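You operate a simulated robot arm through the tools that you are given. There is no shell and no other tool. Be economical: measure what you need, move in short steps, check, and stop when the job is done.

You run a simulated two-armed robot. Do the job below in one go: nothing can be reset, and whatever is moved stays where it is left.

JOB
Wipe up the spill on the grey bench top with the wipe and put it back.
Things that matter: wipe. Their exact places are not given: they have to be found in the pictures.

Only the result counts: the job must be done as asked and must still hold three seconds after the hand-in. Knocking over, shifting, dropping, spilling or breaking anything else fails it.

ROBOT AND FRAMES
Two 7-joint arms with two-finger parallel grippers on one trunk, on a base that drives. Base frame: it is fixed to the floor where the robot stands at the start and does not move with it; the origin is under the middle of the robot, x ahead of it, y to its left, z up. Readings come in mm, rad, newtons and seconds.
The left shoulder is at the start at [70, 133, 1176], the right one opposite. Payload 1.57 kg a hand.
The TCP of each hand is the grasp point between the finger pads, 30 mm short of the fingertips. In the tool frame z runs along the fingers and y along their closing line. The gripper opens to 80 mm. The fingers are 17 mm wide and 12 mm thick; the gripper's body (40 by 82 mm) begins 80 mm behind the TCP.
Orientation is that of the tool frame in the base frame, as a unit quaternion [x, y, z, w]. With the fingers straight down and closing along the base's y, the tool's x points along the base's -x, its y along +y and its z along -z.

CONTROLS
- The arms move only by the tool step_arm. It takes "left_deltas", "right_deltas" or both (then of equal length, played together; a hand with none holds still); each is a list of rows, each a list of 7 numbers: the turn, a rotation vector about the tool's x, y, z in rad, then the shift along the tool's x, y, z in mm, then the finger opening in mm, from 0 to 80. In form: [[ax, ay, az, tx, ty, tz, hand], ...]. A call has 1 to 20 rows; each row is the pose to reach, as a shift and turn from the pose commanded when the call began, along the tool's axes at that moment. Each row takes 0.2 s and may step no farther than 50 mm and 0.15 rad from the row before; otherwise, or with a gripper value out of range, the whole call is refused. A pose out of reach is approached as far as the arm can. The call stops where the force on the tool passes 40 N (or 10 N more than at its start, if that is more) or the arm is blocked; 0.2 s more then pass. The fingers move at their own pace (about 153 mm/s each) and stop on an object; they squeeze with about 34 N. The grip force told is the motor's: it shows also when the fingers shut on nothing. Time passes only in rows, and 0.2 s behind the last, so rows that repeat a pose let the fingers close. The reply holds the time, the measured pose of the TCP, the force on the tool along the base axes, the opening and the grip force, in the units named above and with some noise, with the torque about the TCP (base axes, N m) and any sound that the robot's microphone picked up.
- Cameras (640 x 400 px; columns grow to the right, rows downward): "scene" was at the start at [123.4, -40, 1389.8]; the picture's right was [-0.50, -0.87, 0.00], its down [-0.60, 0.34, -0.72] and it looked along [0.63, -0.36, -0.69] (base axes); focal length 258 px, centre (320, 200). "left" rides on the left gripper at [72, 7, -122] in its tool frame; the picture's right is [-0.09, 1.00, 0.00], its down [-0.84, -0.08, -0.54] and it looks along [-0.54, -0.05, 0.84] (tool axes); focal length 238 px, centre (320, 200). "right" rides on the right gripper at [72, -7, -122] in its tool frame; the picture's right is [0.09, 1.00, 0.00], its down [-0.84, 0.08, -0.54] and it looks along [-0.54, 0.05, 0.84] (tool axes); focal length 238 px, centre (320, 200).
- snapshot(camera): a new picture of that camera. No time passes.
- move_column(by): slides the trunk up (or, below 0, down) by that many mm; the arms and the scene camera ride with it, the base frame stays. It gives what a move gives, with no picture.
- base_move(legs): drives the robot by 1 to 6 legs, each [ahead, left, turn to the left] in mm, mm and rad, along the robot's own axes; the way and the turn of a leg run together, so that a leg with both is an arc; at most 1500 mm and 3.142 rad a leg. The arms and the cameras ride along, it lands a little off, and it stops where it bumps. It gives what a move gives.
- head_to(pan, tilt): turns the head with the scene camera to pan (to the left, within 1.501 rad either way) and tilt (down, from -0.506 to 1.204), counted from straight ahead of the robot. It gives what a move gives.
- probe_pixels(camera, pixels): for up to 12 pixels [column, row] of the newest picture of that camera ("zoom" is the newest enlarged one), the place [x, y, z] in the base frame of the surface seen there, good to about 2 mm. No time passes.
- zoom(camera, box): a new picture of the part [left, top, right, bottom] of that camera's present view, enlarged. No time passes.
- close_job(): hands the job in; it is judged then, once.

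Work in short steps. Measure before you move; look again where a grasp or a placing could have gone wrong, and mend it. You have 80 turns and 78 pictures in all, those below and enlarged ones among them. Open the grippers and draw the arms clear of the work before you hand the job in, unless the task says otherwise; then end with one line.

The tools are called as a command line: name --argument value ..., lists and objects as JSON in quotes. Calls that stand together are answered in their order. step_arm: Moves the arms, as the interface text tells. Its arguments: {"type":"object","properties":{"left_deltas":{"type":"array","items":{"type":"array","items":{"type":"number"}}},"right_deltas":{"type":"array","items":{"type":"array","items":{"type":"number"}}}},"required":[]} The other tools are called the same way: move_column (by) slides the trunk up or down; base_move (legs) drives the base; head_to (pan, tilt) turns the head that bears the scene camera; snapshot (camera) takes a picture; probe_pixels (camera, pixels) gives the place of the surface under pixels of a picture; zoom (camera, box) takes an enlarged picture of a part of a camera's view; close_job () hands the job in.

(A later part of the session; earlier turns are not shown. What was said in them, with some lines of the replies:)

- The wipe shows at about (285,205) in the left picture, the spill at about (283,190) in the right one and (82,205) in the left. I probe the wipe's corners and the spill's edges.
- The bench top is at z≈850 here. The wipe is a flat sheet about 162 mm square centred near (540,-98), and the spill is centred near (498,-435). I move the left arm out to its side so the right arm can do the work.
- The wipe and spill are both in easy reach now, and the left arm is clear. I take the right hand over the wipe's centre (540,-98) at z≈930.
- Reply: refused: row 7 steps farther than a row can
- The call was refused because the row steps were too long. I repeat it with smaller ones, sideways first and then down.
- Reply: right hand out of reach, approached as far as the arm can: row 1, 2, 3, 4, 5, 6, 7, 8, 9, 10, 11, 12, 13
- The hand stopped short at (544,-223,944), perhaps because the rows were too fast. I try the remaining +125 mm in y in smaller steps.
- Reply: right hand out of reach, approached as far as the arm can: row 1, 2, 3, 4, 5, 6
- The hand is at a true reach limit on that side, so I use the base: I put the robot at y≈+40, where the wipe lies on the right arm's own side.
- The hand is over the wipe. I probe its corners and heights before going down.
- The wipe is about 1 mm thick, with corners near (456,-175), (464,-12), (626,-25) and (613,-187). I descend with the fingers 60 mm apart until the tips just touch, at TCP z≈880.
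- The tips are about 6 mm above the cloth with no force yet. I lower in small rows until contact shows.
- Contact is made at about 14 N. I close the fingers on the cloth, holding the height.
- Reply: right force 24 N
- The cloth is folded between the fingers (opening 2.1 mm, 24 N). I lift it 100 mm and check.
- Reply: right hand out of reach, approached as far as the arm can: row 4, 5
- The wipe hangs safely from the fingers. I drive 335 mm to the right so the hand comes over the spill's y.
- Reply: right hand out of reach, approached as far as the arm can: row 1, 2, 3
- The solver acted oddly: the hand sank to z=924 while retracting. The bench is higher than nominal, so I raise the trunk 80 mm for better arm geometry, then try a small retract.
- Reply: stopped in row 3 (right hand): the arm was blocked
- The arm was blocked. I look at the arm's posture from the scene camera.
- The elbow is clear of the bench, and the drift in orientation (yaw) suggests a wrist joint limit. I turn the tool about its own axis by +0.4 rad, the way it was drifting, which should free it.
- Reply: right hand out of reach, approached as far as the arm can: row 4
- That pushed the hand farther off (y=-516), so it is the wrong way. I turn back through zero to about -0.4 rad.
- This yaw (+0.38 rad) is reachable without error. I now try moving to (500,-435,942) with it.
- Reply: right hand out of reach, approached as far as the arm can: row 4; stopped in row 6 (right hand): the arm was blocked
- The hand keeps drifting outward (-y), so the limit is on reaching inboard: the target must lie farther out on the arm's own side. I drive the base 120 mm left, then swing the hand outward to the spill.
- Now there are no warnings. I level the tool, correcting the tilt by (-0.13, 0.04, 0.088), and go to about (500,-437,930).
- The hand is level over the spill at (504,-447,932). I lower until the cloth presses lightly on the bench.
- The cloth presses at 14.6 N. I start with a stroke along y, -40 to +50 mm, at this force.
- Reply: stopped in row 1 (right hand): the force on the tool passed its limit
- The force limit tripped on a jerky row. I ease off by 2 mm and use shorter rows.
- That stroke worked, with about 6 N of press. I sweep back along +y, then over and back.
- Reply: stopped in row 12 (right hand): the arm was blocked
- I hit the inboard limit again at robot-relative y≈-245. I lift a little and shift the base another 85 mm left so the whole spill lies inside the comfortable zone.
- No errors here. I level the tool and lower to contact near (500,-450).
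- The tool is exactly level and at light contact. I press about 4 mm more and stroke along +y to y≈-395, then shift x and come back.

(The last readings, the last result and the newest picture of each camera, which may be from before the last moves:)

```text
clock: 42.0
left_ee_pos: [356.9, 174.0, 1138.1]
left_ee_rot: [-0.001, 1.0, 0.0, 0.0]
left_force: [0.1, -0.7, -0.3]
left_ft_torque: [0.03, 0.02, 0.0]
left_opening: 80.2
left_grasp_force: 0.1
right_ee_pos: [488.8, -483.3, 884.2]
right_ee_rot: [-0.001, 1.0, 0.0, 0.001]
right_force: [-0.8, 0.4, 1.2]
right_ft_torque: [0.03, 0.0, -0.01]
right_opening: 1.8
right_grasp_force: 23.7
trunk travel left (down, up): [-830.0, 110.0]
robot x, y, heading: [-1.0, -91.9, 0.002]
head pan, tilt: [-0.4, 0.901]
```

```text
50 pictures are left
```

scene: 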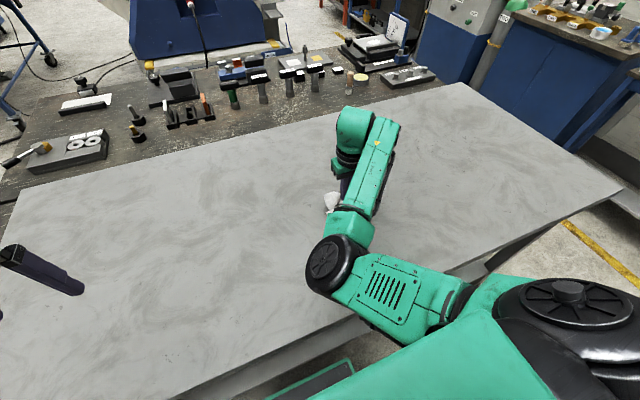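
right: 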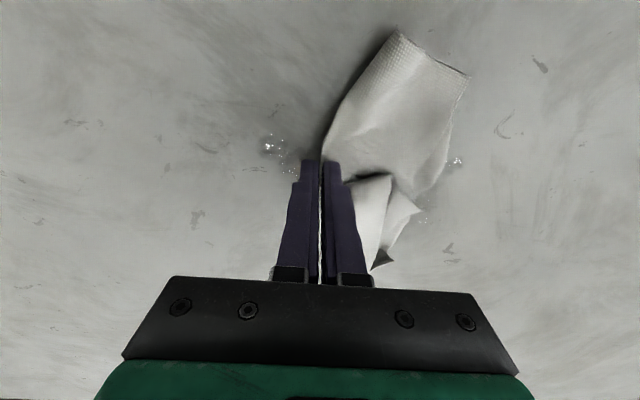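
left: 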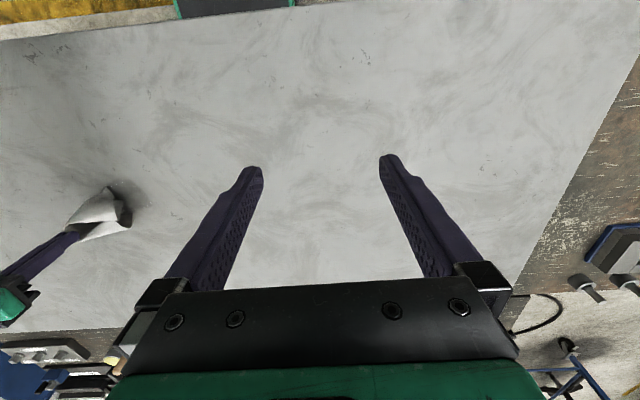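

Now it moves smoothly, but the press is only about 1 N. I press 2.5 mm more and run further lanes at x≈472 and x≈489.

step_arm --right_deltas '[[0, 0, 0, 0, -6, 2, 0], [0, 0, 0, 8, -10, 2.5, 0], [0, 0, 0, 17, -10, 2.5, 0], [0, 0, 0, 17, 0, 2.5, 0], [0, 0, 0, 17, 10, 2.5, 0], [0, 0, 0, 17, 20, 2.5, 0], [0, 0, 0, 17, 30, 2.5, 0], [0, 0, 0, 17, 40, 2.5, 0], [0, 0, 0, 17, 50, 2.5, 0], [0, 0, 0, 17, 60, 2.5, 0], [0, 0, 0, 17, 70, 2.5, 0], [0, 0, 0, 17, 80, 2.5, 0], [0, 0, 0, 17, 92, 2.5, 0], [0, 0, 0, 8, 92, 2.5, 0], [0, 0, 0, 0, 92, 2.5, 0], [0, 0, 0, -8, 92, 2.5, 0], [0, 0, 0, -16, 92, 2.5, 0], [0, 0, 0, -24, 92, 2.5, 0], [0, 0, 0, -32, 92, 2.5, 0]]'

snapshot --camera "right"

```text
clock: 46.0
left_ee_pos: [356.3, 175.8, 1137.7]
left_ee_rot: [-0.002, 1.0, -0.001, 0.0]
left_force: [0.1, -0.6, -0.6]
left_ft_torque: [-0.01, 0.01, 0.0]
left_opening: 80.0
left_grasp_force: 0.0
right_ee_pos: [520.2, -389.9, 881.0]
right_ee_rot: [0.0, 1.0, 0.001, 0.001]
right_force: [-2.3, 0.1, 9.6]
right_ft_torque: [0.02, 0.04, 0.03]
right_opening: 1.9
right_grasp_force: 23.6
trunk travel left (down, up): [-830.0, 110.0]
robot x, y, heading: [-3.5, -93.4, 0.002]
head pan, tilt: [-0.4, 0.901]
```

```text
49 pictures are left
```

right: 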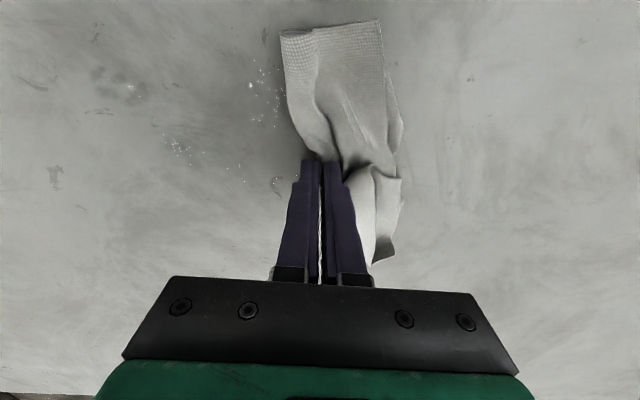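

Press is now 9.6 N and the spill is fading. Remaining droplets show at (265,85), (178,150) and (120,85), so I measure them.

probe_pixels --camera "right" --pixels '[[250, 70], [265, 90], [278, 115], [178, 150], [165, 135], [250, 165], [128, 85], [90, 80]]'

zoom --camera "right" --box '[60, 30, 320, 200]'

```text
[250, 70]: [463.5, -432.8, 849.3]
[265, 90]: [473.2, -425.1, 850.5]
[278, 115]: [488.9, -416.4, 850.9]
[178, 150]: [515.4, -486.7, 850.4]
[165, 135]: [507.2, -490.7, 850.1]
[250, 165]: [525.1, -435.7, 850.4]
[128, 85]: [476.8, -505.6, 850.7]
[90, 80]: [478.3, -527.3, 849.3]
```

```text
2.35 times, centred on (190, 115) of right
```

zoom: 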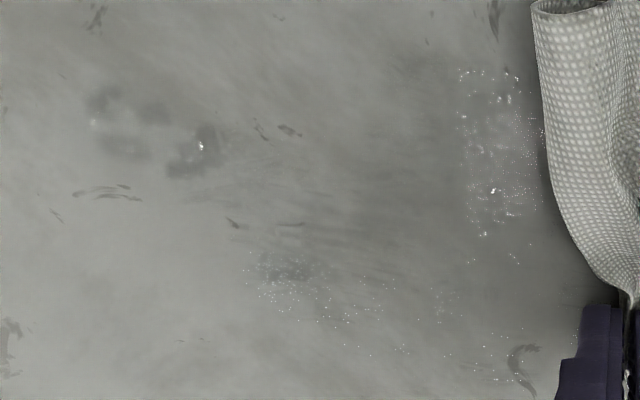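

Residue remains in a patch at x 460–495, y -400…-440, in a strip at x≈515, y -420…-490, and in a smear at (477,-505…-530). I wipe the strip at x≈515 outward now.

step_arm --right_deltas '[[0, 0, 0, 0, -10, 0, 0], [0, 0, 0, 2, -20, 0, 0], [0, 0, 0, 4, -30, 0, 0], [0, 0, 0, 6, -40, 0, 0], [0, 0, 0, 6, -50, 0, 0], [0, 0, 0, 6, -60, 0, 0], [0, 0, 0, 6, -70, 0, 0], [0, 0, 0, 6, -80, 0, 0], [0, 0, 0, 6, -90, 0, 0], [0, 0, 0, 6, -100, 0, 0], [0, 0, 0, 6, -112, 0, 0], [0, 0, 0, 8, -124, -10, 0], [0, 0, 0, 24, -140, -20, 0], [0, 0, 0, 42, -158, -20, 0], [0, 0, 0, 42, -164, -10, 0], [0, 0, 0, 42, -164, 0, 0]]'

snapshot --camera "right"

```text
clock: 49.4
left_ee_pos: [356.2, 173.7, 1138.3]
left_ee_rot: [0.0, 1.0, 0.0, 0.0]
left_force: [0.1, -0.2, -0.2]
left_ft_torque: [-0.02, 0.02, 0.04]
left_opening: 80.0
left_grasp_force: 0.1
right_ee_pos: [478.5, -557.1, 882.2]
right_ee_rot: [-0.001, 1.0, -0.002, 0.001]
right_force: [0.4, -0.2, 2.2]
right_ft_torque: [0.01, -0.02, 0.02]
right_opening: 1.7
right_grasp_force: 23.8
trunk travel left (down, up): [-830.0, 110.0]
robot x, y, heading: [2.9, -94.8, 0.002]
head pan, tilt: [-0.4, 0.901]
```

```text
47 pictures are left
```

right: 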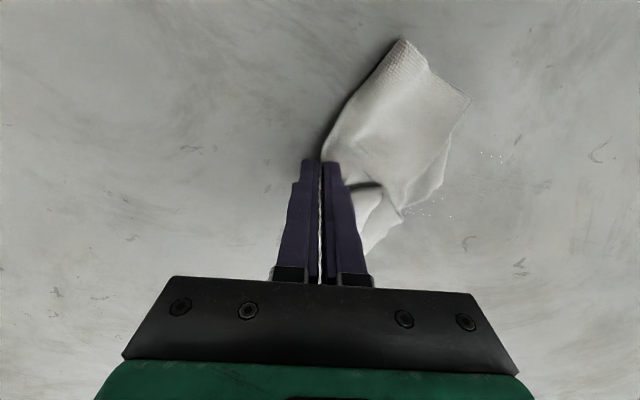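

Now I sweep inward from y=-557 through the smear to y≈-395 at x≈478, pressing 1 mm more.

step_arm --right_deltas '[[0, 0, 0, 0, 8, 1, 0], [0, 0, 0, 0, 16, 1, 0], [0, 0, 0, 0, 24, 1, 0], [0, 0, 0, 0, 32, 1, 0], [0, 0, 0, 0, 40, 1, 0], [0, 0, 0, 0, 48, 1, 0], [0, 0, 0, 0, 58, 1, 0], [0, 0, 0, 0, 68, 1, 0], [0, 0, 0, 0, 78, 1, 0], [0, 0, 0, 0, 88, 1, 0], [0, 0, 0, 0, 98, 1, 0], [0, 0, 0, 0, 108, 1, 0], [0, 0, 0, 0, 118, 1, 0], [0, 0, 0, 0, 128, 1, 0], [0, 0, 0, 0, 138, 1, 0], [0, 0, 0, 0, 148, 1, 0], [0, 0, 0, 0, 158, 1, 0], [0, 0, 0, 0, 168, 1, 0]]'

snapshot --camera "right"

zoom --camera "right" --box '[60, 30, 320, 200]'

```text
clock: 53.2
left_ee_pos: [356.1, 174.7, 1139.8]
left_ee_rot: [-0.001, 1.0, 0.0, 0.001]
left_force: [0.3, 0.9, 0.3]
left_ft_torque: [-0.02, -0.03, 0.03]
left_opening: 80.1
left_grasp_force: 0.1
right_ee_pos: [476.0, -387.5, 881.9]
right_ee_rot: [-0.002, 1.0, 0.0, 0.003]
right_force: [-0.1, -4.5, 17.5]
right_ft_torque: [0.03, 0.01, 0.02]
right_opening: 2.1
right_grasp_force: 23.8
trunk travel left (down, up): [-830.0, 110.0]
robot x, y, heading: [3.5, -96.0, 0.002]
head pan, tilt: [-0.4, 0.901]
```

```text
46 pictures are left
```

right: 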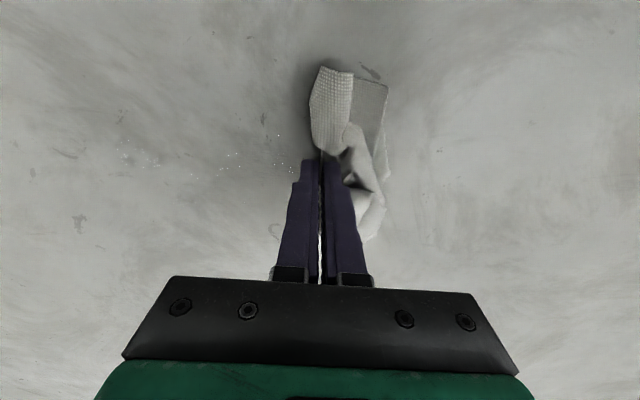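

```text
2.35 times, centred on (190, 115) of right
```

zoom: 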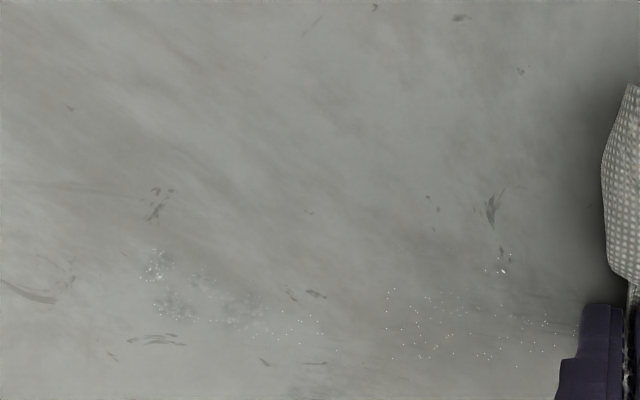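

probe_pixels --camera "zoom" --pixels '[[155, 262], [172, 310], [240, 320], [300, 330], [400, 300], [430, 350], [500, 262], [545, 325], [500, 365]]'

```text
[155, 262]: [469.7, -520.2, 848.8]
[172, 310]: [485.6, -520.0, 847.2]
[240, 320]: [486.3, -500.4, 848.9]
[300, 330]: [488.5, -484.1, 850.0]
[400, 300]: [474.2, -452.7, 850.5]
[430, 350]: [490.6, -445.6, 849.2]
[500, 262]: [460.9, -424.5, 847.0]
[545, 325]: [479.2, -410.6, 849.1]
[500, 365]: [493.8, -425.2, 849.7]
```

Only a faint residue is left around x 465–495, y -405…-525. I wipe outward at x≈488 with more press at the outer end.

step_arm --right_deltas '[[0, 0, 0, -7, -5, 0, 0], [0, 0, 0, -13, -10, 0, 0], [0, 0, 0, -13, -20, 0, 0], [0, 0, 0, -13, -30, 0, 0], [0, 0, 0, -13, -40, 0.5, 0], [0, 0, 0, -13, -50, 0.5, 0], [0, 0, 0, -13, -60, 1, 0], [0, 0, 0, -13, -70, 1, 0], [0, 0, 0, -13, -80, 1, 0], [0, 0, 0, -13, -90, 1.5, 0], [0, 0, 0, -13, -100, 1.5, 0], [0, 0, 0, -13, -110, 1.5, 0], [0, 0, 0, -13, -120, 2, 0], [0, 0, 0, -13, -130, 2, 0], [0, 0, 0, -13, -140, 2, 0], [0, 0, 0, -13, -150, 2, 0], [0, 0, 0, -5, -158, 2, 0], [0, 0, 0, 3, -158, 2, 0]]'

step_arm --right_deltas '[[0, 0, 0, 2, 8, 0, 0], [0, 0, 0, 2, 16, 0, 0], [0, 0, 0, 2, 24, 0, 0], [0, 0, 0, 2, 32, 0, 0], [0, 0, 0, 2, 40, 0, 0], [0, 0, 0, 2, 48, -0.5, 0], [0, 0, 0, 2, 58, -0.5, 0], [0, 0, 0, 4, 68, -0.5, 0], [0, 0, 0, 6, 78, -1, 0], [0, 0, 0, 8, 88, -1, 0], [0, 0, 0, 10, 98, -1, 0], [0, 0, 0, 12, 108, -1.5, 0], [0, 0, 0, 14, 118, -1.5, 0], [0, 0, 0, 16, 128, -1.5, 0], [0, 0, 0, 16, 138, -2, 0], [0, 0, 0, 16, 148, -2, 0], [0, 0, 0, 16, 158, -2, 0], [0, 0, 0, 16, 168, -2, 0]]'

snapshot --camera "right"

zoom --camera "right" --box '[60, 60, 320, 230]'

```text
clock: 57.0
left_ee_pos: [356.0, 178.8, 1138.0]
left_ee_rot: [-0.001, 1.0, -0.003, 0.002]
left_force: [0.5, -0.5, 0.6]
left_ft_torque: [0.02, 0.0, -0.05]
left_opening: 80.1
left_grasp_force: 0.0
right_ee_pos: [475.0, -543.9, 882.2]
right_ee_rot: [-0.001, 1.0, -0.002, 0.002]
right_force: [5.6, -0.8, 26.6]
right_ft_torque: [0.17, -0.12, -0.05]
right_opening: 2.2
right_grasp_force: 24.1
trunk travel left (down, up): [-830.0, 110.0]
robot x, y, heading: [-1.3, -94.3, 0.004]
head pan, tilt: [-0.4, 0.901]
```

```text
clock: 60.8
left_ee_pos: [355.7, 177.1, 1138.5]
left_ee_rot: [0.0, 1.0, -0.001, 0.0]
left_force: [0.0, -0.3, 0.7]
left_ft_torque: [-0.03, 0.0, 0.02]
left_opening: 79.9
left_grasp_force: 0.1
right_ee_pos: [457.5, -377.4, 882.1]
right_ee_rot: [-0.001, 1.0, -0.002, 0.002]
right_force: [0.6, -3.7, 18.3]
right_ft_torque: [0.03, -0.01, 0.02]
right_opening: 1.8
right_grasp_force: 23.5
trunk travel left (down, up): [-830.0, 110.0]
robot x, y, heading: [1.9, -94.1, 0.004]
head pan, tilt: [-0.4, 0.901]
```

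```text
44 pictures are left
```

right: 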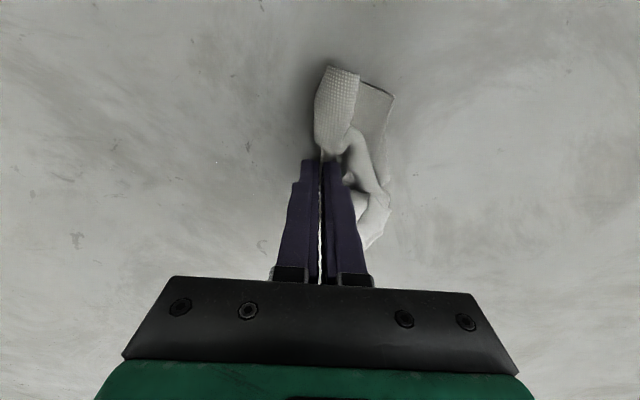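

```text
2.35 times, centred on (190, 145) of right
```

zoom: 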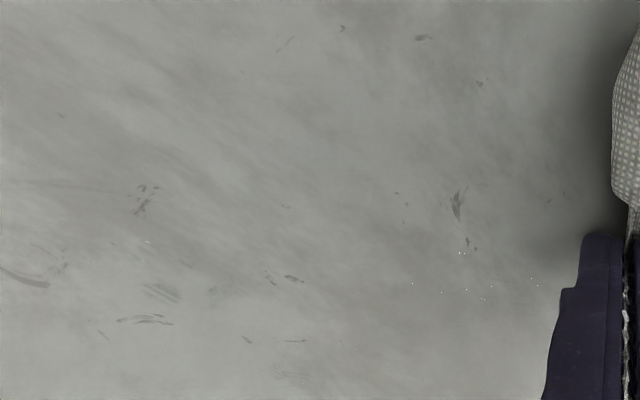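

It is nearly clean, with a few specks at zoom (460,253), (412,284), (485,298) and (148,241). I measure them, then lift to view the whole area.

probe_pixels --camera "zoom" --pixels '[[460, 253], [412, 284], [485, 298], [535, 280], [148, 241]]'

step_arm --right_deltas '[[0, 0, 0, 0, 10, -15, 0], [0, 0, 0, 0, 30, -35, 0], [0, 0, 0, 0, 50, -55, 0], [0, 0, 0, 30, 50, -70, 0]]'

snapshot --camera "right"

zoom --camera "right" --box '[80, 60, 340, 230]'

```text
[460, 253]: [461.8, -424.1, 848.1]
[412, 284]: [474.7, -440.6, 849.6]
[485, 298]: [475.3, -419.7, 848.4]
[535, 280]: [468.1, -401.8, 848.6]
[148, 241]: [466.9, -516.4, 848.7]
```

```text
clock: 61.8
left_ee_pos: [357.2, 175.3, 1139.0]
left_ee_rot: [-0.001, 1.0, 0.0, 0.0]
left_force: [0.0, 0.4, 1.1]
left_ft_torque: [-0.01, 0.01, -0.03]
left_opening: 80.2
left_grasp_force: 0.1
right_ee_pos: [443.4, -353.6, 949.6]
right_ee_rot: [-0.001, 1.0, 0.0, 0.001]
right_force: [-0.4, 1.1, -0.8]
right_ft_torque: [0.0, 0.0, -0.01]
right_opening: 2.0
right_grasp_force: 24.1
right hand out of reach, approached as far as the arm can: row 3, 4
trunk travel left (down, up): [-830.0, 110.0]
robot x, y, heading: [-1.3, -96.3, 0.005]
head pan, tilt: [-0.4, 0.901]
```

```text
42 pictures are left
```

right: 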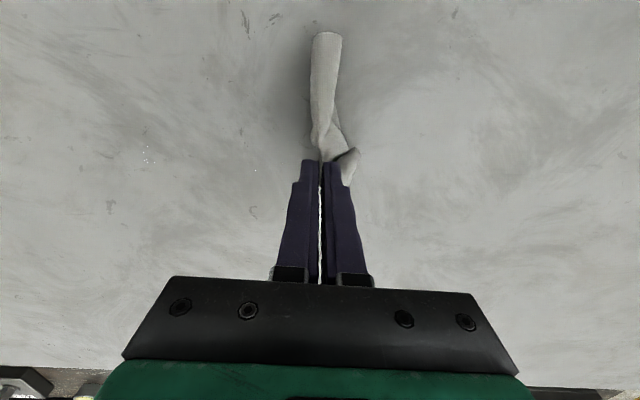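

```text
2.35 times, centred on (210, 145) of right
```

zoom: 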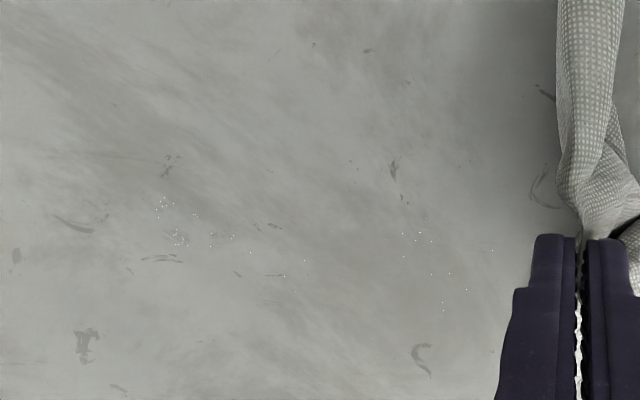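

Fine specks remain in two groups. I measure them for one more pass.

probe_pixels --camera "zoom" --pixels '[[160, 205], [180, 240], [232, 237], [284, 276], [405, 235], [430, 240], [445, 308], [467, 290], [492, 250]]'

```text
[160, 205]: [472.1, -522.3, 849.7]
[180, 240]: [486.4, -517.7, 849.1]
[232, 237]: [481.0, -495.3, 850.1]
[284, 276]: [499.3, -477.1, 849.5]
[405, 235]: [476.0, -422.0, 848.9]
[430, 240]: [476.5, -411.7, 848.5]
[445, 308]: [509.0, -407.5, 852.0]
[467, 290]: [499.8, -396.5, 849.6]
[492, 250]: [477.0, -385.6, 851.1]
```

I come down at (500,-378) and wipe outward along x≈502.

step_arm --right_deltas '[[0, 0, 0, -30, -10, 15, 0], [0, 0, 0, -59, -20, 35, 0], [0, 0, 0, -59, -22, 55, 0], [0, 0, 0, -59, -22, 66, 0], [0, 0, 0, -59, -22, 69, 0], [0, 0, 0, -59, -32, 69, 0], [0, 0, 0, -59, -42, 69.5, 0], [0, 0, 0, -59, -52, 69.5, 0], [0, 0, 0, -59, -62, 70, 0], [0, 0, 0, -59, -72, 70, 0], [0, 0, 0, -59, -82, 70, 0], [0, 0, 0, -59, -92, 70, 0], [0, 0, 0, -58, -102, 70, 0], [0, 0, 0, -57, -112, 70, 0], [0, 0, 0, -56, -122, 70, 0], [0, 0, 0, -54, -132, 70, 0], [0, 0, 0, -52, -142, 70, 0], [0, 0, 0, -50, -152, 70, 0], [0, 0, 0, -48, -164, 70, 0], [0, 0, 0, -46, -176, 70, 0]]'

```text
clock: 66.0
left_ee_pos: [354.0, 177.8, 1137.5]
left_ee_rot: [-0.001, 1.0, -0.002, 0.001]
left_force: [-0.3, 1.2, 0.0]
left_ft_torque: [0.01, 0.02, -0.01]
left_opening: 79.7
left_grasp_force: 0.1
right_ee_pos: [488.4, -527.5, 881.8]
right_ee_rot: [-0.001, 1.0, 0.0, 0.002]
right_force: [0.7, 3.1, 17.7]
right_ft_torque: [0.28, -0.05, 0.02]
right_opening: 2.0
right_grasp_force: 24.0
trunk travel left (down, up): [-830.0, 110.0]
robot x, y, heading: [1.0, -96.0, 0.001]
head pan, tilt: [-0.4, 0.901]
```

The press is a good 18 N. I turn round at y≈-540 and sweep inward along x≈475.

step_arm --right_deltas '[[0, 0, 0, 2, -8, 0, 0], [0, 0, 0, 8, -12, 0, 0], [0, 0, 0, 15, -12, 0, 0], [0, 0, 0, 13, -2, 0, 0], [0, 0, 0, 13, 8, 0, 0], [0, 0, 0, 13, 18, 0, 0], [0, 0, 0, 13, 28, 0, 0], [0, 0, 0, 13, 38, 0, 0], [0, 0, 0, 13, 48, 0, 0], [0, 0, 0, 13, 58, 0, 0], [0, 0, 0, 13, 68, -0.5, 0], [0, 0, 0, 13, 78, -0.5, 0], [0, 0, 0, 13, 88, -0.5, 0], [0, 0, 0, 13, 98, -0.5, 0], [0, 0, 0, 13, 108, -1, 0], [0, 0, 0, 13, 118, -1, 0], [0, 0, 0, 13, 128, -1, 0], [0, 0, 0, 13, 138, -1, 0], [0, 0, 0, 13, 150, -1, 0], [0, 0, 0, 13, 162, -1, 0]]'

step_arm --right_deltas '[[0, 0, 0, -6, 0, 0, 0], [0, 0, 0, -12, -4, 0, 0], [0, 0, 0, -12, -14, 0, 0], [0, 0, 0, -12, -24, 0, 0], [0, 0, 0, -12, -34, 0, 0], [0, 0, 0, -12, -44, 0.5, 0], [0, 0, 0, -12, -54, 0.5, 0], [0, 0, 0, -12, -64, 0.5, 0], [0, 0, 0, -12, -74, 1, 0], [0, 0, 0, -12, -84, 1, 0], [0, 0, 0, -10, -94, 1, 0], [0, 0, 0, -8, -104, 1, 0], [0, 0, 0, -6, -114, 1, 0], [0, 0, 0, -4, -124, 1, 0], [0, 0, 0, -2, -134, 1, 0], [0, 0, 0, 0, -144, 1, 0], [0, 0, 0, 0, -154, 1, 0], [0, 0, 0, 0, -164, 1, 0], [0, 0, 0, 0, -164, -20, 0], [0, 0, 0, 0, -164, -50, 0]]'

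snapshot --camera "right"

zoom --camera "right" --box '[300, 60, 560, 230]'

```text
clock: 70.2
left_ee_pos: [355.8, 175.6, 1137.8]
left_ee_rot: [-0.001, 1.0, -0.001, 0.001]
left_force: [1.0, 0.5, -0.6]
left_ft_torque: [0.04, 0.04, -0.01]
left_opening: 79.8
left_grasp_force: 0.1
right_ee_pos: [477.1, -365.1, 883.1]
right_ee_rot: [-0.001, 1.0, -0.001, 0.002]
right_force: [0.5, -3.2, 13.5]
right_ft_torque: [0.04, -0.08, 0.03]
right_opening: 1.9
right_grasp_force: 23.9
trunk travel left (down, up): [-830.0, 110.0]
robot x, y, heading: [-3.0, -95.6, -0.003]
head pan, tilt: [-0.4, 0.901]
```

```text
clock: 74.4
left_ee_pos: [355.7, 176.5, 1138.4]
left_ee_rot: [-0.001, 1.0, 0.0, 0.0]
left_force: [-0.2, 0.6, 0.4]
left_ft_torque: [0.04, -0.03, 0.0]
left_opening: 80.0
left_grasp_force: 0.1
right_ee_pos: [476.4, -528.6, 932.8]
right_ee_rot: [-0.001, 1.0, -0.001, 0.001]
right_force: [-0.1, 0.0, -0.1]
right_ft_torque: [0.0, -0.03, 0.02]
right_opening: 1.9
right_grasp_force: 23.7
trunk travel left (down, up): [-830.0, 110.0]
robot x, y, heading: [4.0, -96.1, -0.004]
head pan, tilt: [-0.4, 0.901]
```

```text
40 pictures are left
```

right: 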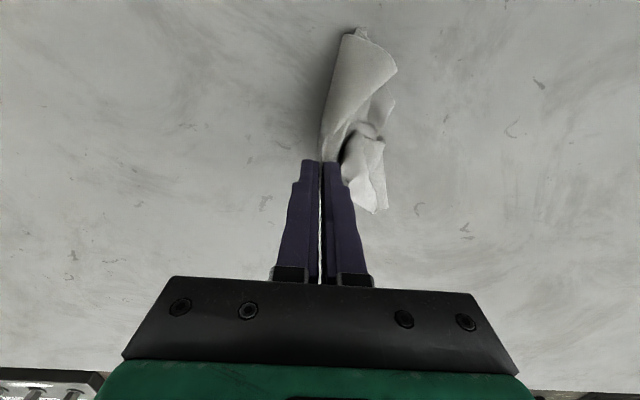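

```text
2.35 times, centred on (430, 145) of right
```

zoom: 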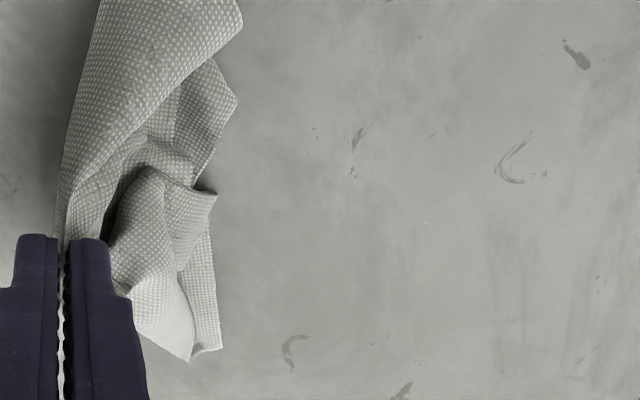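

The visible area is clean. I drive back left 246 mm with the wipe lifted and look at the former spill area without the hand in the way.

base_move --legs '[[0, 246, 0]]'

snapshot --camera "right"

zoom --camera "right" --box '[0, 40, 290, 230]'

```text
clock: 76.2
left_ee_pos: [356.6, 420.8, 1138.3]
left_ee_rot: [-0.003, 1.0, 0.001, 0.0]
left_force: [-0.1, 1.1, 0.6]
left_ft_torque: [-0.01, 0.01, 0.0]
left_opening: 80.2
left_grasp_force: 0.1
right_ee_pos: [478.6, -285.5, 930.7]
right_ee_rot: [-0.002, 1.0, 0.0, 0.001]
right_force: [-0.2, 0.4, 0.5]
right_ft_torque: [0.01, -0.01, 0.01]
right_opening: 2.0
right_grasp_force: 24.0
trunk travel left (down, up): [-830.0, 110.0]
robot x, y, heading: [-1.1, 147.9, 0.003]
head pan, tilt: [-0.4, 0.901]
```

```text
38 pictures are left
```

right: 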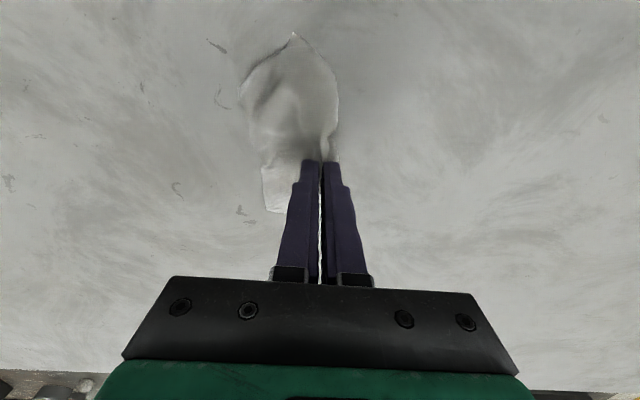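

```text
2.11 times, centred on (145, 135) of right
```

zoom: 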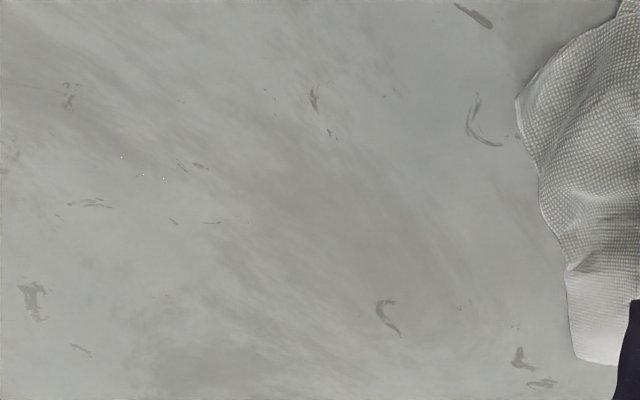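

Only three faint specks remain, at zoom (122,156), (142,174) and (164,180). I locate them and drive back for one last pass, which is cheap.

probe_pixels --camera "zoom" --pixels '[[122, 156], [142, 174], [164, 180]]'

base_move --legs '[[0, -246, 0]]'

```text
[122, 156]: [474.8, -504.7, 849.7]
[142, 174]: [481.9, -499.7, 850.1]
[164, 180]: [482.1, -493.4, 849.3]
```

```text
clock: 78.0
left_ee_pos: [355.1, 178.6, 1138.0]
left_ee_rot: [-0.002, 1.0, -0.001, 0.0]
left_force: [0.8, 0.2, 0.1]
left_ft_torque: [0.0, -0.01, -0.02]
left_opening: 79.9
left_grasp_force: 0.1
right_ee_pos: [480.0, -524.9, 932.1]
right_ee_rot: [-0.003, 1.0, -0.001, 0.0]
right_force: [0.3, 0.6, 0.1]
right_ft_torque: [-0.04, 0.02, 0.01]
right_opening: 2.0
right_grasp_force: 24.0
trunk travel left (down, up): [-830.0, 110.0]
robot x, y, heading: [-0.9, -95.5, 0.009]
head pan, tilt: [-0.4, 0.901]
```

I lower at (480,-530), sweep inward over the specks, come back, and sweep inward again before lifting.

step_arm --right_deltas '[[0, 0, 0, 1, -8, 20, 0], [0, 0, 0, 1, -8, 40, 0], [0, 0, 0, 1, -8, 49, 0], [0, 0, 0, 1, -8, 52, 0], [0, 0, 0, 1, 2, 52, 0], [0, 0, 0, 1, 12, 52, 0], [0, 0, 0, 1, 22, 52, 0], [0, 0, 0, 1, 32, 52, 0], [0, 0, 0, 1, 42, 52, 0], [0, 0, 0, 1, 52, 52, 0], [0, 0, 0, -4, 52, 52, 0], [0, 0, 0, -4, 42, 52, 0], [0, 0, 0, -4, 32, 52, 0], [0, 0, 0, -4, 22, 52, 0], [0, 0, 0, -4, 12, 52, 0], [0, 0, 0, -4, 2, 52, 0], [0, 0, 0, 2, -8, 52, 0], [0, 0, 0, 6, -8, 52, 0], [0, 0, 0, 6, 2, 52, 0], [0, 0, 0, 6, 12, 52, 0]]'

step_arm --right_deltas '[[0, 0, 0, 0, 10, 0, 0], [0, 0, 0, 0, 20, 0, 0], [0, 0, 0, 0, 30, 0, 0], [0, 0, 0, 0, 40, 0, 0], [0, 0, 0, 0, 50, 0, 0], [0, 0, 0, 0, 60, 0, 0], [0, 0, 0, 0, 60, -20, 0], [0, 0, 0, 0, 60, -50, 0]]'

base_move --legs '[[0, 246, 0]]'

snapshot --camera "right"

zoom --camera "right" --box '[0, 40, 290, 230]'

```text
clock: 82.2
left_ee_pos: [354.1, 179.7, 1140.7]
left_ee_rot: [-0.003, 1.0, -0.002, 0.001]
left_force: [0.3, 0.0, 1.1]
left_ft_torque: [-0.02, 0.06, 0.0]
left_opening: 80.1
left_grasp_force: 0.1
right_ee_pos: [471.8, -514.6, 882.5]
right_ee_rot: [-0.003, 1.0, -0.002, 0.001]
right_force: [-1.4, -3.9, 24.0]
right_ft_torque: [0.0, -0.05, 0.03]
right_opening: 2.0
right_grasp_force: 23.7
trunk travel left (down, up): [-830.0, 110.0]
robot x, y, heading: [0.4, -97.0, 0.008]
head pan, tilt: [-0.4, 0.901]
```

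```text
clock: 84.0
left_ee_pos: [355.7, 178.6, 1138.3]
left_ee_rot: [-0.003, 1.0, -0.001, 0.0]
left_force: [0.5, -0.4, 1.2]
left_ft_torque: [0.0, 0.0, 0.0]
left_opening: 80.0
left_grasp_force: 0.0
right_ee_pos: [474.9, -455.5, 931.9]
right_ee_rot: [-0.003, 1.0, 0.0, 0.001]
right_force: [-0.4, -0.2, 0.1]
right_ft_torque: [0.04, 0.03, 0.0]
right_opening: 1.9
right_grasp_force: 23.7
trunk travel left (down, up): [-830.0, 110.0]
robot x, y, heading: [6.7, -91.3, 0.008]
head pan, tilt: [-0.4, 0.901]
```

```text
clock: 85.8
left_ee_pos: [353.6, 420.8, 1138.7]
left_ee_rot: [-0.004, 1.0, 0.001, 0.0]
left_force: [0.2, -1.7, 0.4]
left_ft_torque: [0.03, -0.01, -0.01]
left_opening: 80.2
left_grasp_force: 0.3
right_ee_pos: [474.1, -212.7, 928.8]
right_ee_rot: [-0.005, 1.0, 0.0, 0.001]
right_force: [-0.8, 0.6, 0.0]
right_ft_torque: [0.02, 0.0, 0.0]
right_opening: 1.7
right_grasp_force: 23.8
trunk travel left (down, up): [-830.0, 110.0]
robot x, y, heading: [-0.4, 150.7, 0.009]
head pan, tilt: [-0.4, 0.901]
```

```text
36 pictures are left
```

right: 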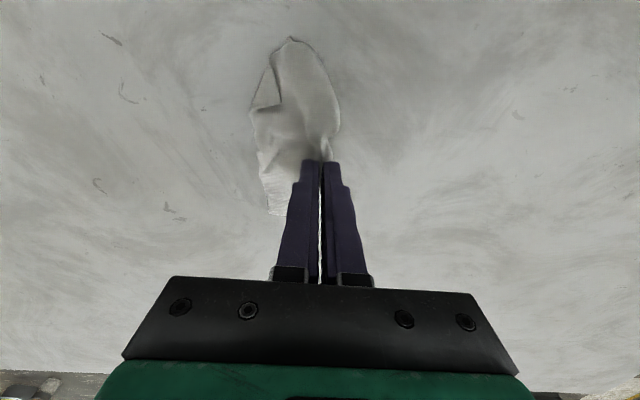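

```text
2.11 times, centred on (145, 135) of right
```

zoom: 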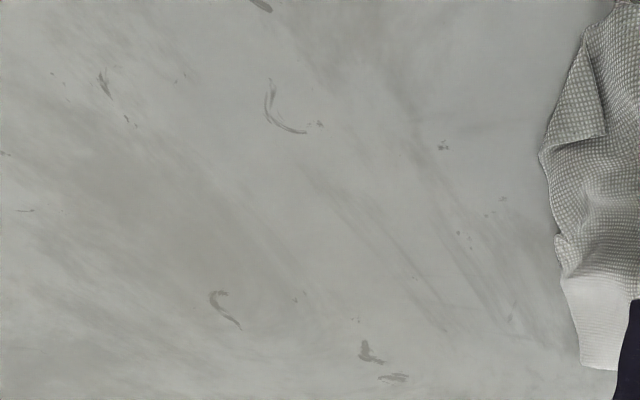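

The spill area is now fully clean. For a comfortable placing pose I drive 50 mm more to the left, then bring the hand over the wipe's original place, higher up so that the cloth hangs free.

base_move --legs '[[0, 50, 0]]'

step_arm --right_deltas '[[0, 0, 0, -10, 10, -20, 0], [0, 0, 0, -25, 22, -35, 0], [0, 0, 0, -40, 36, -45, 0], [0, 0, 0, -55, 50, -45, 0], [0, 0, 0, -66, 63, -45, 0], [0, 0, 0, -66, 63, -45, 0], [0, 0, 0, -66, 63, -45, 0]]'

snapshot --camera "right"

snapshot --camera "scene"

```text
clock: 86.8
left_ee_pos: [353.6, 467.1, 1139.7]
left_ee_rot: [-0.004, 1.0, 0.003, -0.001]
left_force: [-0.3, 0.2, -0.3]
left_ft_torque: [0.07, 0.01, 0.01]
left_opening: 80.0
left_grasp_force: 0.1
right_ee_pos: [473.9, -166.5, 927.6]
right_ee_rot: [-0.004, 1.0, 0.002, 0.001]
right_force: [0.1, 0.9, 1.0]
right_ft_torque: [0.05, -0.01, 0.04]
right_opening: 1.8
right_grasp_force: 23.6
trunk travel left (down, up): [-830.0, 110.0]
robot x, y, heading: [0.0, 200.1, 0.006]
head pan, tilt: [-0.4, 0.901]
```

```text
clock: 88.4
left_ee_pos: [353.7, 473.6, 1138.0]
left_ee_rot: [-0.004, 1.0, 0.0, 0.001]
left_force: [0.2, -0.7, -0.2]
left_ft_torque: [-0.03, 0.01, 0.04]
left_opening: 80.0
left_grasp_force: 0.1
right_ee_pos: [538.6, -98.2, 976.6]
right_ee_rot: [-0.004, 1.0, 0.0, 0.001]
right_force: [-0.1, 0.3, 0.0]
right_ft_torque: [0.0, -0.01, 0.04]
right_opening: 1.9
right_grasp_force: 23.6
trunk travel left (down, up): [-830.0, 110.0]
robot x, y, heading: [-4.7, 201.4, 0.011]
head pan, tilt: [-0.4, 0.901]
```

```text
34 pictures are left
```

right: 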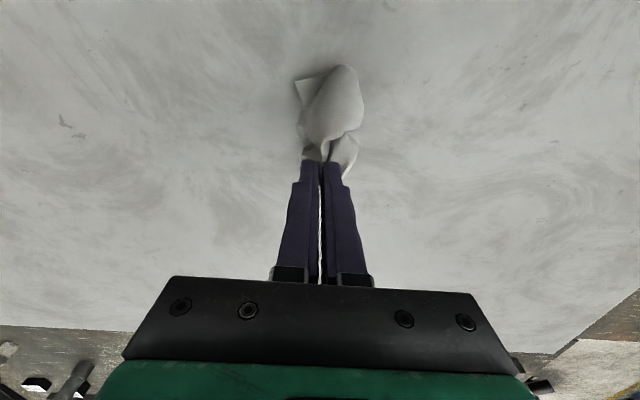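

```text
33 pictures are left
```

scene: 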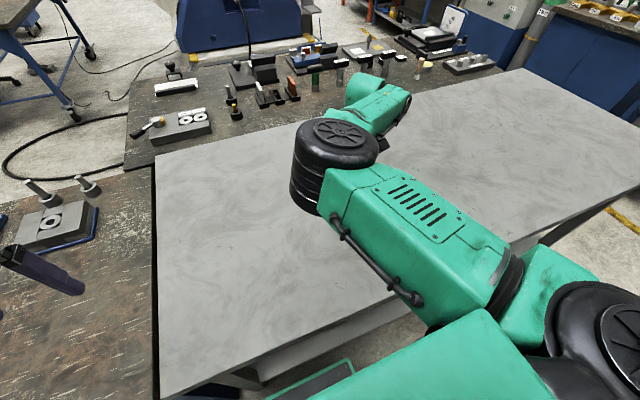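

The hand is at (539,-98,977) and the cloth hangs free and centred. I lower it slowly to just above bench contact.

step_arm --right_deltas '[[0, 0, 0, 0, 0, 15, 0], [0, 0, 0, 0, 0, 30, 0], [0, 0, 0, 0, 0, 42, 0], [0, 0, 0, 0, 0, 54, 0], [0, 0, 0, 0, 0, 64, 0], [0, 0, 0, 0, 0, 74, 0], [0, 0, 0, 0, 0, 82, 0], [0, 0, 0, 0, 0, 89, 0], [0, 0, 0, 0, 0, 92, 0]]'

snapshot --camera "right"

```text
clock: 90.4
left_ee_pos: [352.0, 473.3, 1138.1]
left_ee_rot: [-0.005, 1.0, 0.0, 0.0]
left_force: [-0.9, -1.0, 0.2]
left_ft_torque: [-0.02, 0.0, 0.01]
left_opening: 80.0
left_grasp_force: 0.0
right_ee_pos: [540.0, -97.4, 884.8]
right_ee_rot: [-0.004, 1.0, -0.001, 0.002]
right_force: [0.7, -1.8, 5.9]
right_ft_torque: [-0.02, -0.07, -0.02]
right_opening: 1.9
right_grasp_force: 23.6
trunk travel left (down, up): [-830.0, 110.0]
robot x, y, heading: [-3.1, 201.8, 0.009]
head pan, tilt: [-0.4, 0.901]
```

```text
32 pictures are left
```

right: 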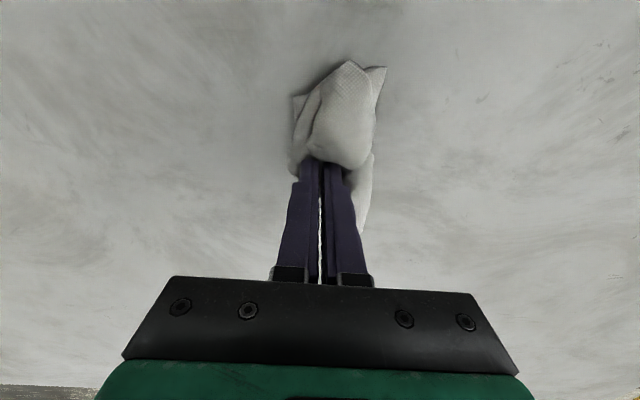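

The cloth touches the bench at about 6 N. I open the fingers in stages and look before lifting.

step_arm --right_deltas '[[0, 0, 0, 0, 0, 0, 10], [0, 0, 0, 0, 0, 0, 20], [0, 0, 0, 0, 0, 0, 30], [0, 0, 0, 0, 0, 0, 30], [0, 0, 0, 0, 0, 0, 30]]'

snapshot --camera "right"

```text
clock: 91.6
left_ee_pos: [353.6, 473.1, 1138.3]
left_ee_rot: [-0.005, 1.0, -0.001, 0.001]
left_force: [-0.5, -0.8, -0.1]
left_ft_torque: [0.04, -0.04, 0.02]
left_opening: 80.3
left_grasp_force: 0.0
right_ee_pos: [539.7, -97.2, 883.8]
right_ee_rot: [-0.003, 1.0, 0.0, 0.001]
right_force: [0.2, -0.6, 4.8]
right_ft_torque: [0.05, -0.03, 0.0]
right_opening: 29.0
right_grasp_force: 0.1
trunk travel left (down, up): [-830.0, 110.0]
robot x, y, heading: [-2.6, 199.8, 0.008]
head pan, tilt: [-0.4, 0.901]
```

```text
31 pictures are left
```

right: 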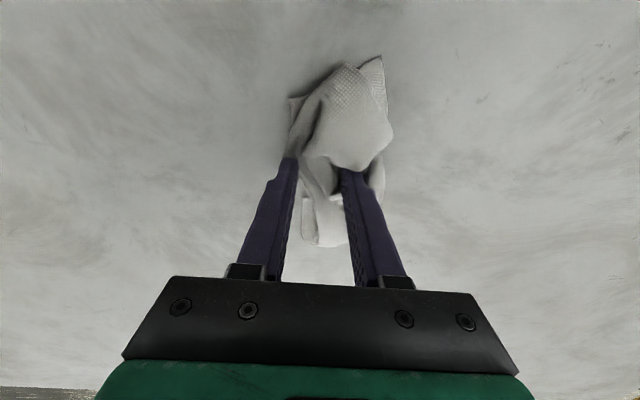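

The cloth is released and the fold is still between the fingers. I lift straight up slowly.

step_arm --right_deltas '[[0, 0, 0, 0, 0, -5, 32], [0, 0, 0, 0, 0, -10, 32], [0, 0, 0, 0, 0, -20, 32], [0, 0, 0, 0, 0, -35, 32], [0, 0, 0, 0, 0, -55, 32], [0, 0, 0, 0, 0, -80, 32], [0, 0, 0, 0, 0, -100, 32]]'

snapshot --camera "right"

```text
clock: 93.2
left_ee_pos: [353.8, 472.3, 1138.7]
left_ee_rot: [-0.005, 1.0, 0.0, 0.0]
left_force: [-0.7, -0.5, 0.1]
left_ft_torque: [0.0, -0.02, 0.02]
left_opening: 79.7
left_grasp_force: 0.0
right_ee_pos: [539.3, -98.7, 983.6]
right_ee_rot: [-0.004, 1.0, 0.0, 0.0]
right_force: [0.3, -0.2, 0.2]
right_ft_torque: [0.01, 0.0, 0.02]
right_opening: 32.1
right_grasp_force: 0.1
trunk travel left (down, up): [-830.0, 110.0]
robot x, y, heading: [-2.3, 200.1, 0.011]
head pan, tilt: [-0.4, 0.901]
```

```text
30 pictures are left
```

right: 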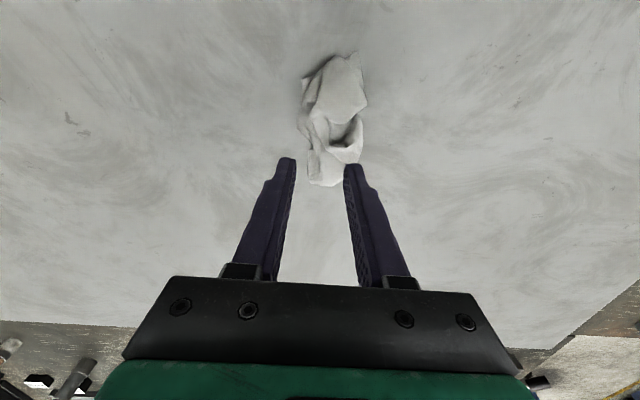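

probe_pixels --camera "right" --pixels '[[338, 57], [302, 100], [363, 110], [325, 183], [330, 120], [340, 90], [320, 165]]'

zoom --camera "right" --box '[240, 30, 420, 210]'

```text
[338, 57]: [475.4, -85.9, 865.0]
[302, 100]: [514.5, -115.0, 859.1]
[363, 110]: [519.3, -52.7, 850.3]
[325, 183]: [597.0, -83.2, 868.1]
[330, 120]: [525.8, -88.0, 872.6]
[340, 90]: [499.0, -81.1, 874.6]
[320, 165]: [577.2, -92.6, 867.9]
```

```text
2.22 times, centred on (330, 120) of right
```

zoom: 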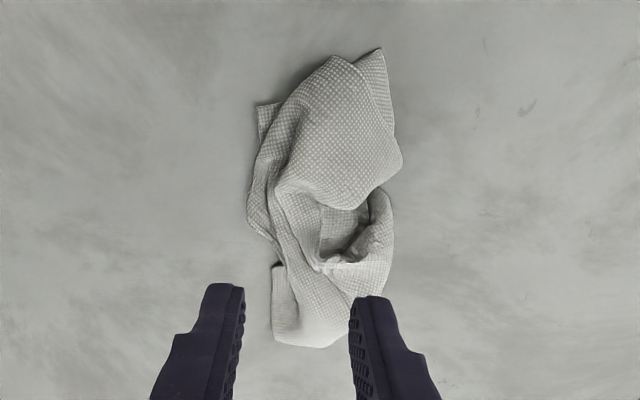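

The wipe rests in its old place, centred near (535,-87), within about 12 mm of the original centre. I open the gripper and draw the right arm up and clear.

step_arm --right_deltas '[[0, 0, 0, 0, 0, -30, 32], [0, 0, 0, 5, -5, -60, 60], [0, 0, 0, 20, -30, -80, 80], [0, 0, 0, 40, -60, -90, 80], [0, 0, 0, 60, -95, -90, 80], [0, 0, 0, 80, -130, -90, 80], [0, 0, 0, 100, -165, -90, 80]]'

snapshot --camera "scene"

snapshot --camera "right"

```text
clock: 94.8
left_ee_pos: [352.9, 470.9, 1138.8]
left_ee_rot: [-0.005, 1.0, 0.0, 0.0]
left_force: [-0.1, -0.3, 0.0]
left_ft_torque: [-0.01, -0.04, -0.02]
left_opening: 80.1
left_grasp_force: 0.0
right_ee_pos: [439.1, -265.7, 1073.0]
right_ee_rot: [-0.005, 1.0, 0.001, 0.001]
right_force: [0.2, -0.3, 0.4]
right_ft_torque: [0.01, 0.01, -0.03]
right_opening: 79.9
right_grasp_force: 0.0
trunk travel left (down, up): [-830.0, 110.0]
robot x, y, heading: [-2.9, 200.7, 0.011]
head pan, tilt: [-0.4, 0.901]
```

```text
28 pictures are left
```

scene: 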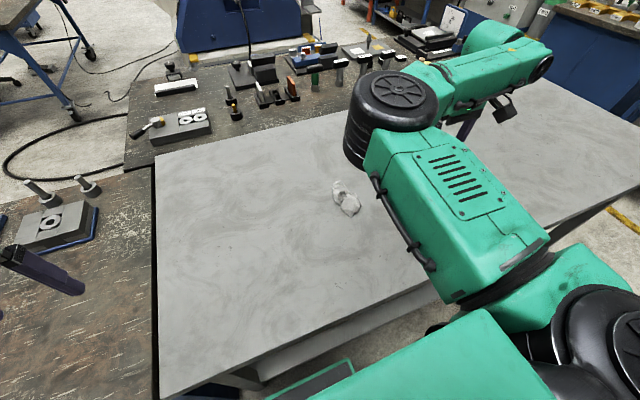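

```text
27 pictures are left
```

right: 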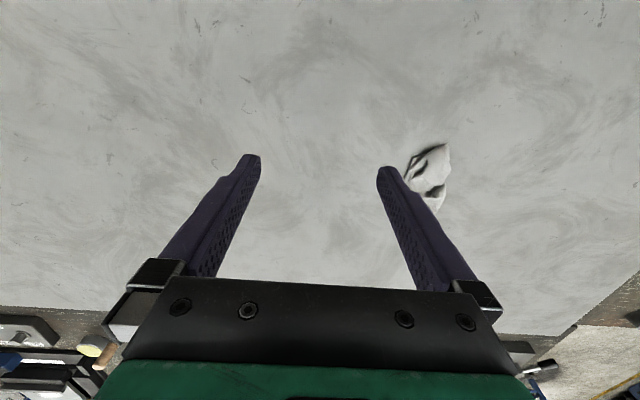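

The bench is clean at the old spill place, around (140,100) in the right picture. The wipe is back in its spot, both grippers are open and clear, and nothing else looks disturbed, so I hand in.

close_job

```text
The job is handed in.
```

I wiped the spill off the grey bench top and put the wipe back within about 12 mm of where it was, but it now lies crumpled rather than flat; both arms are clear with grippers open.
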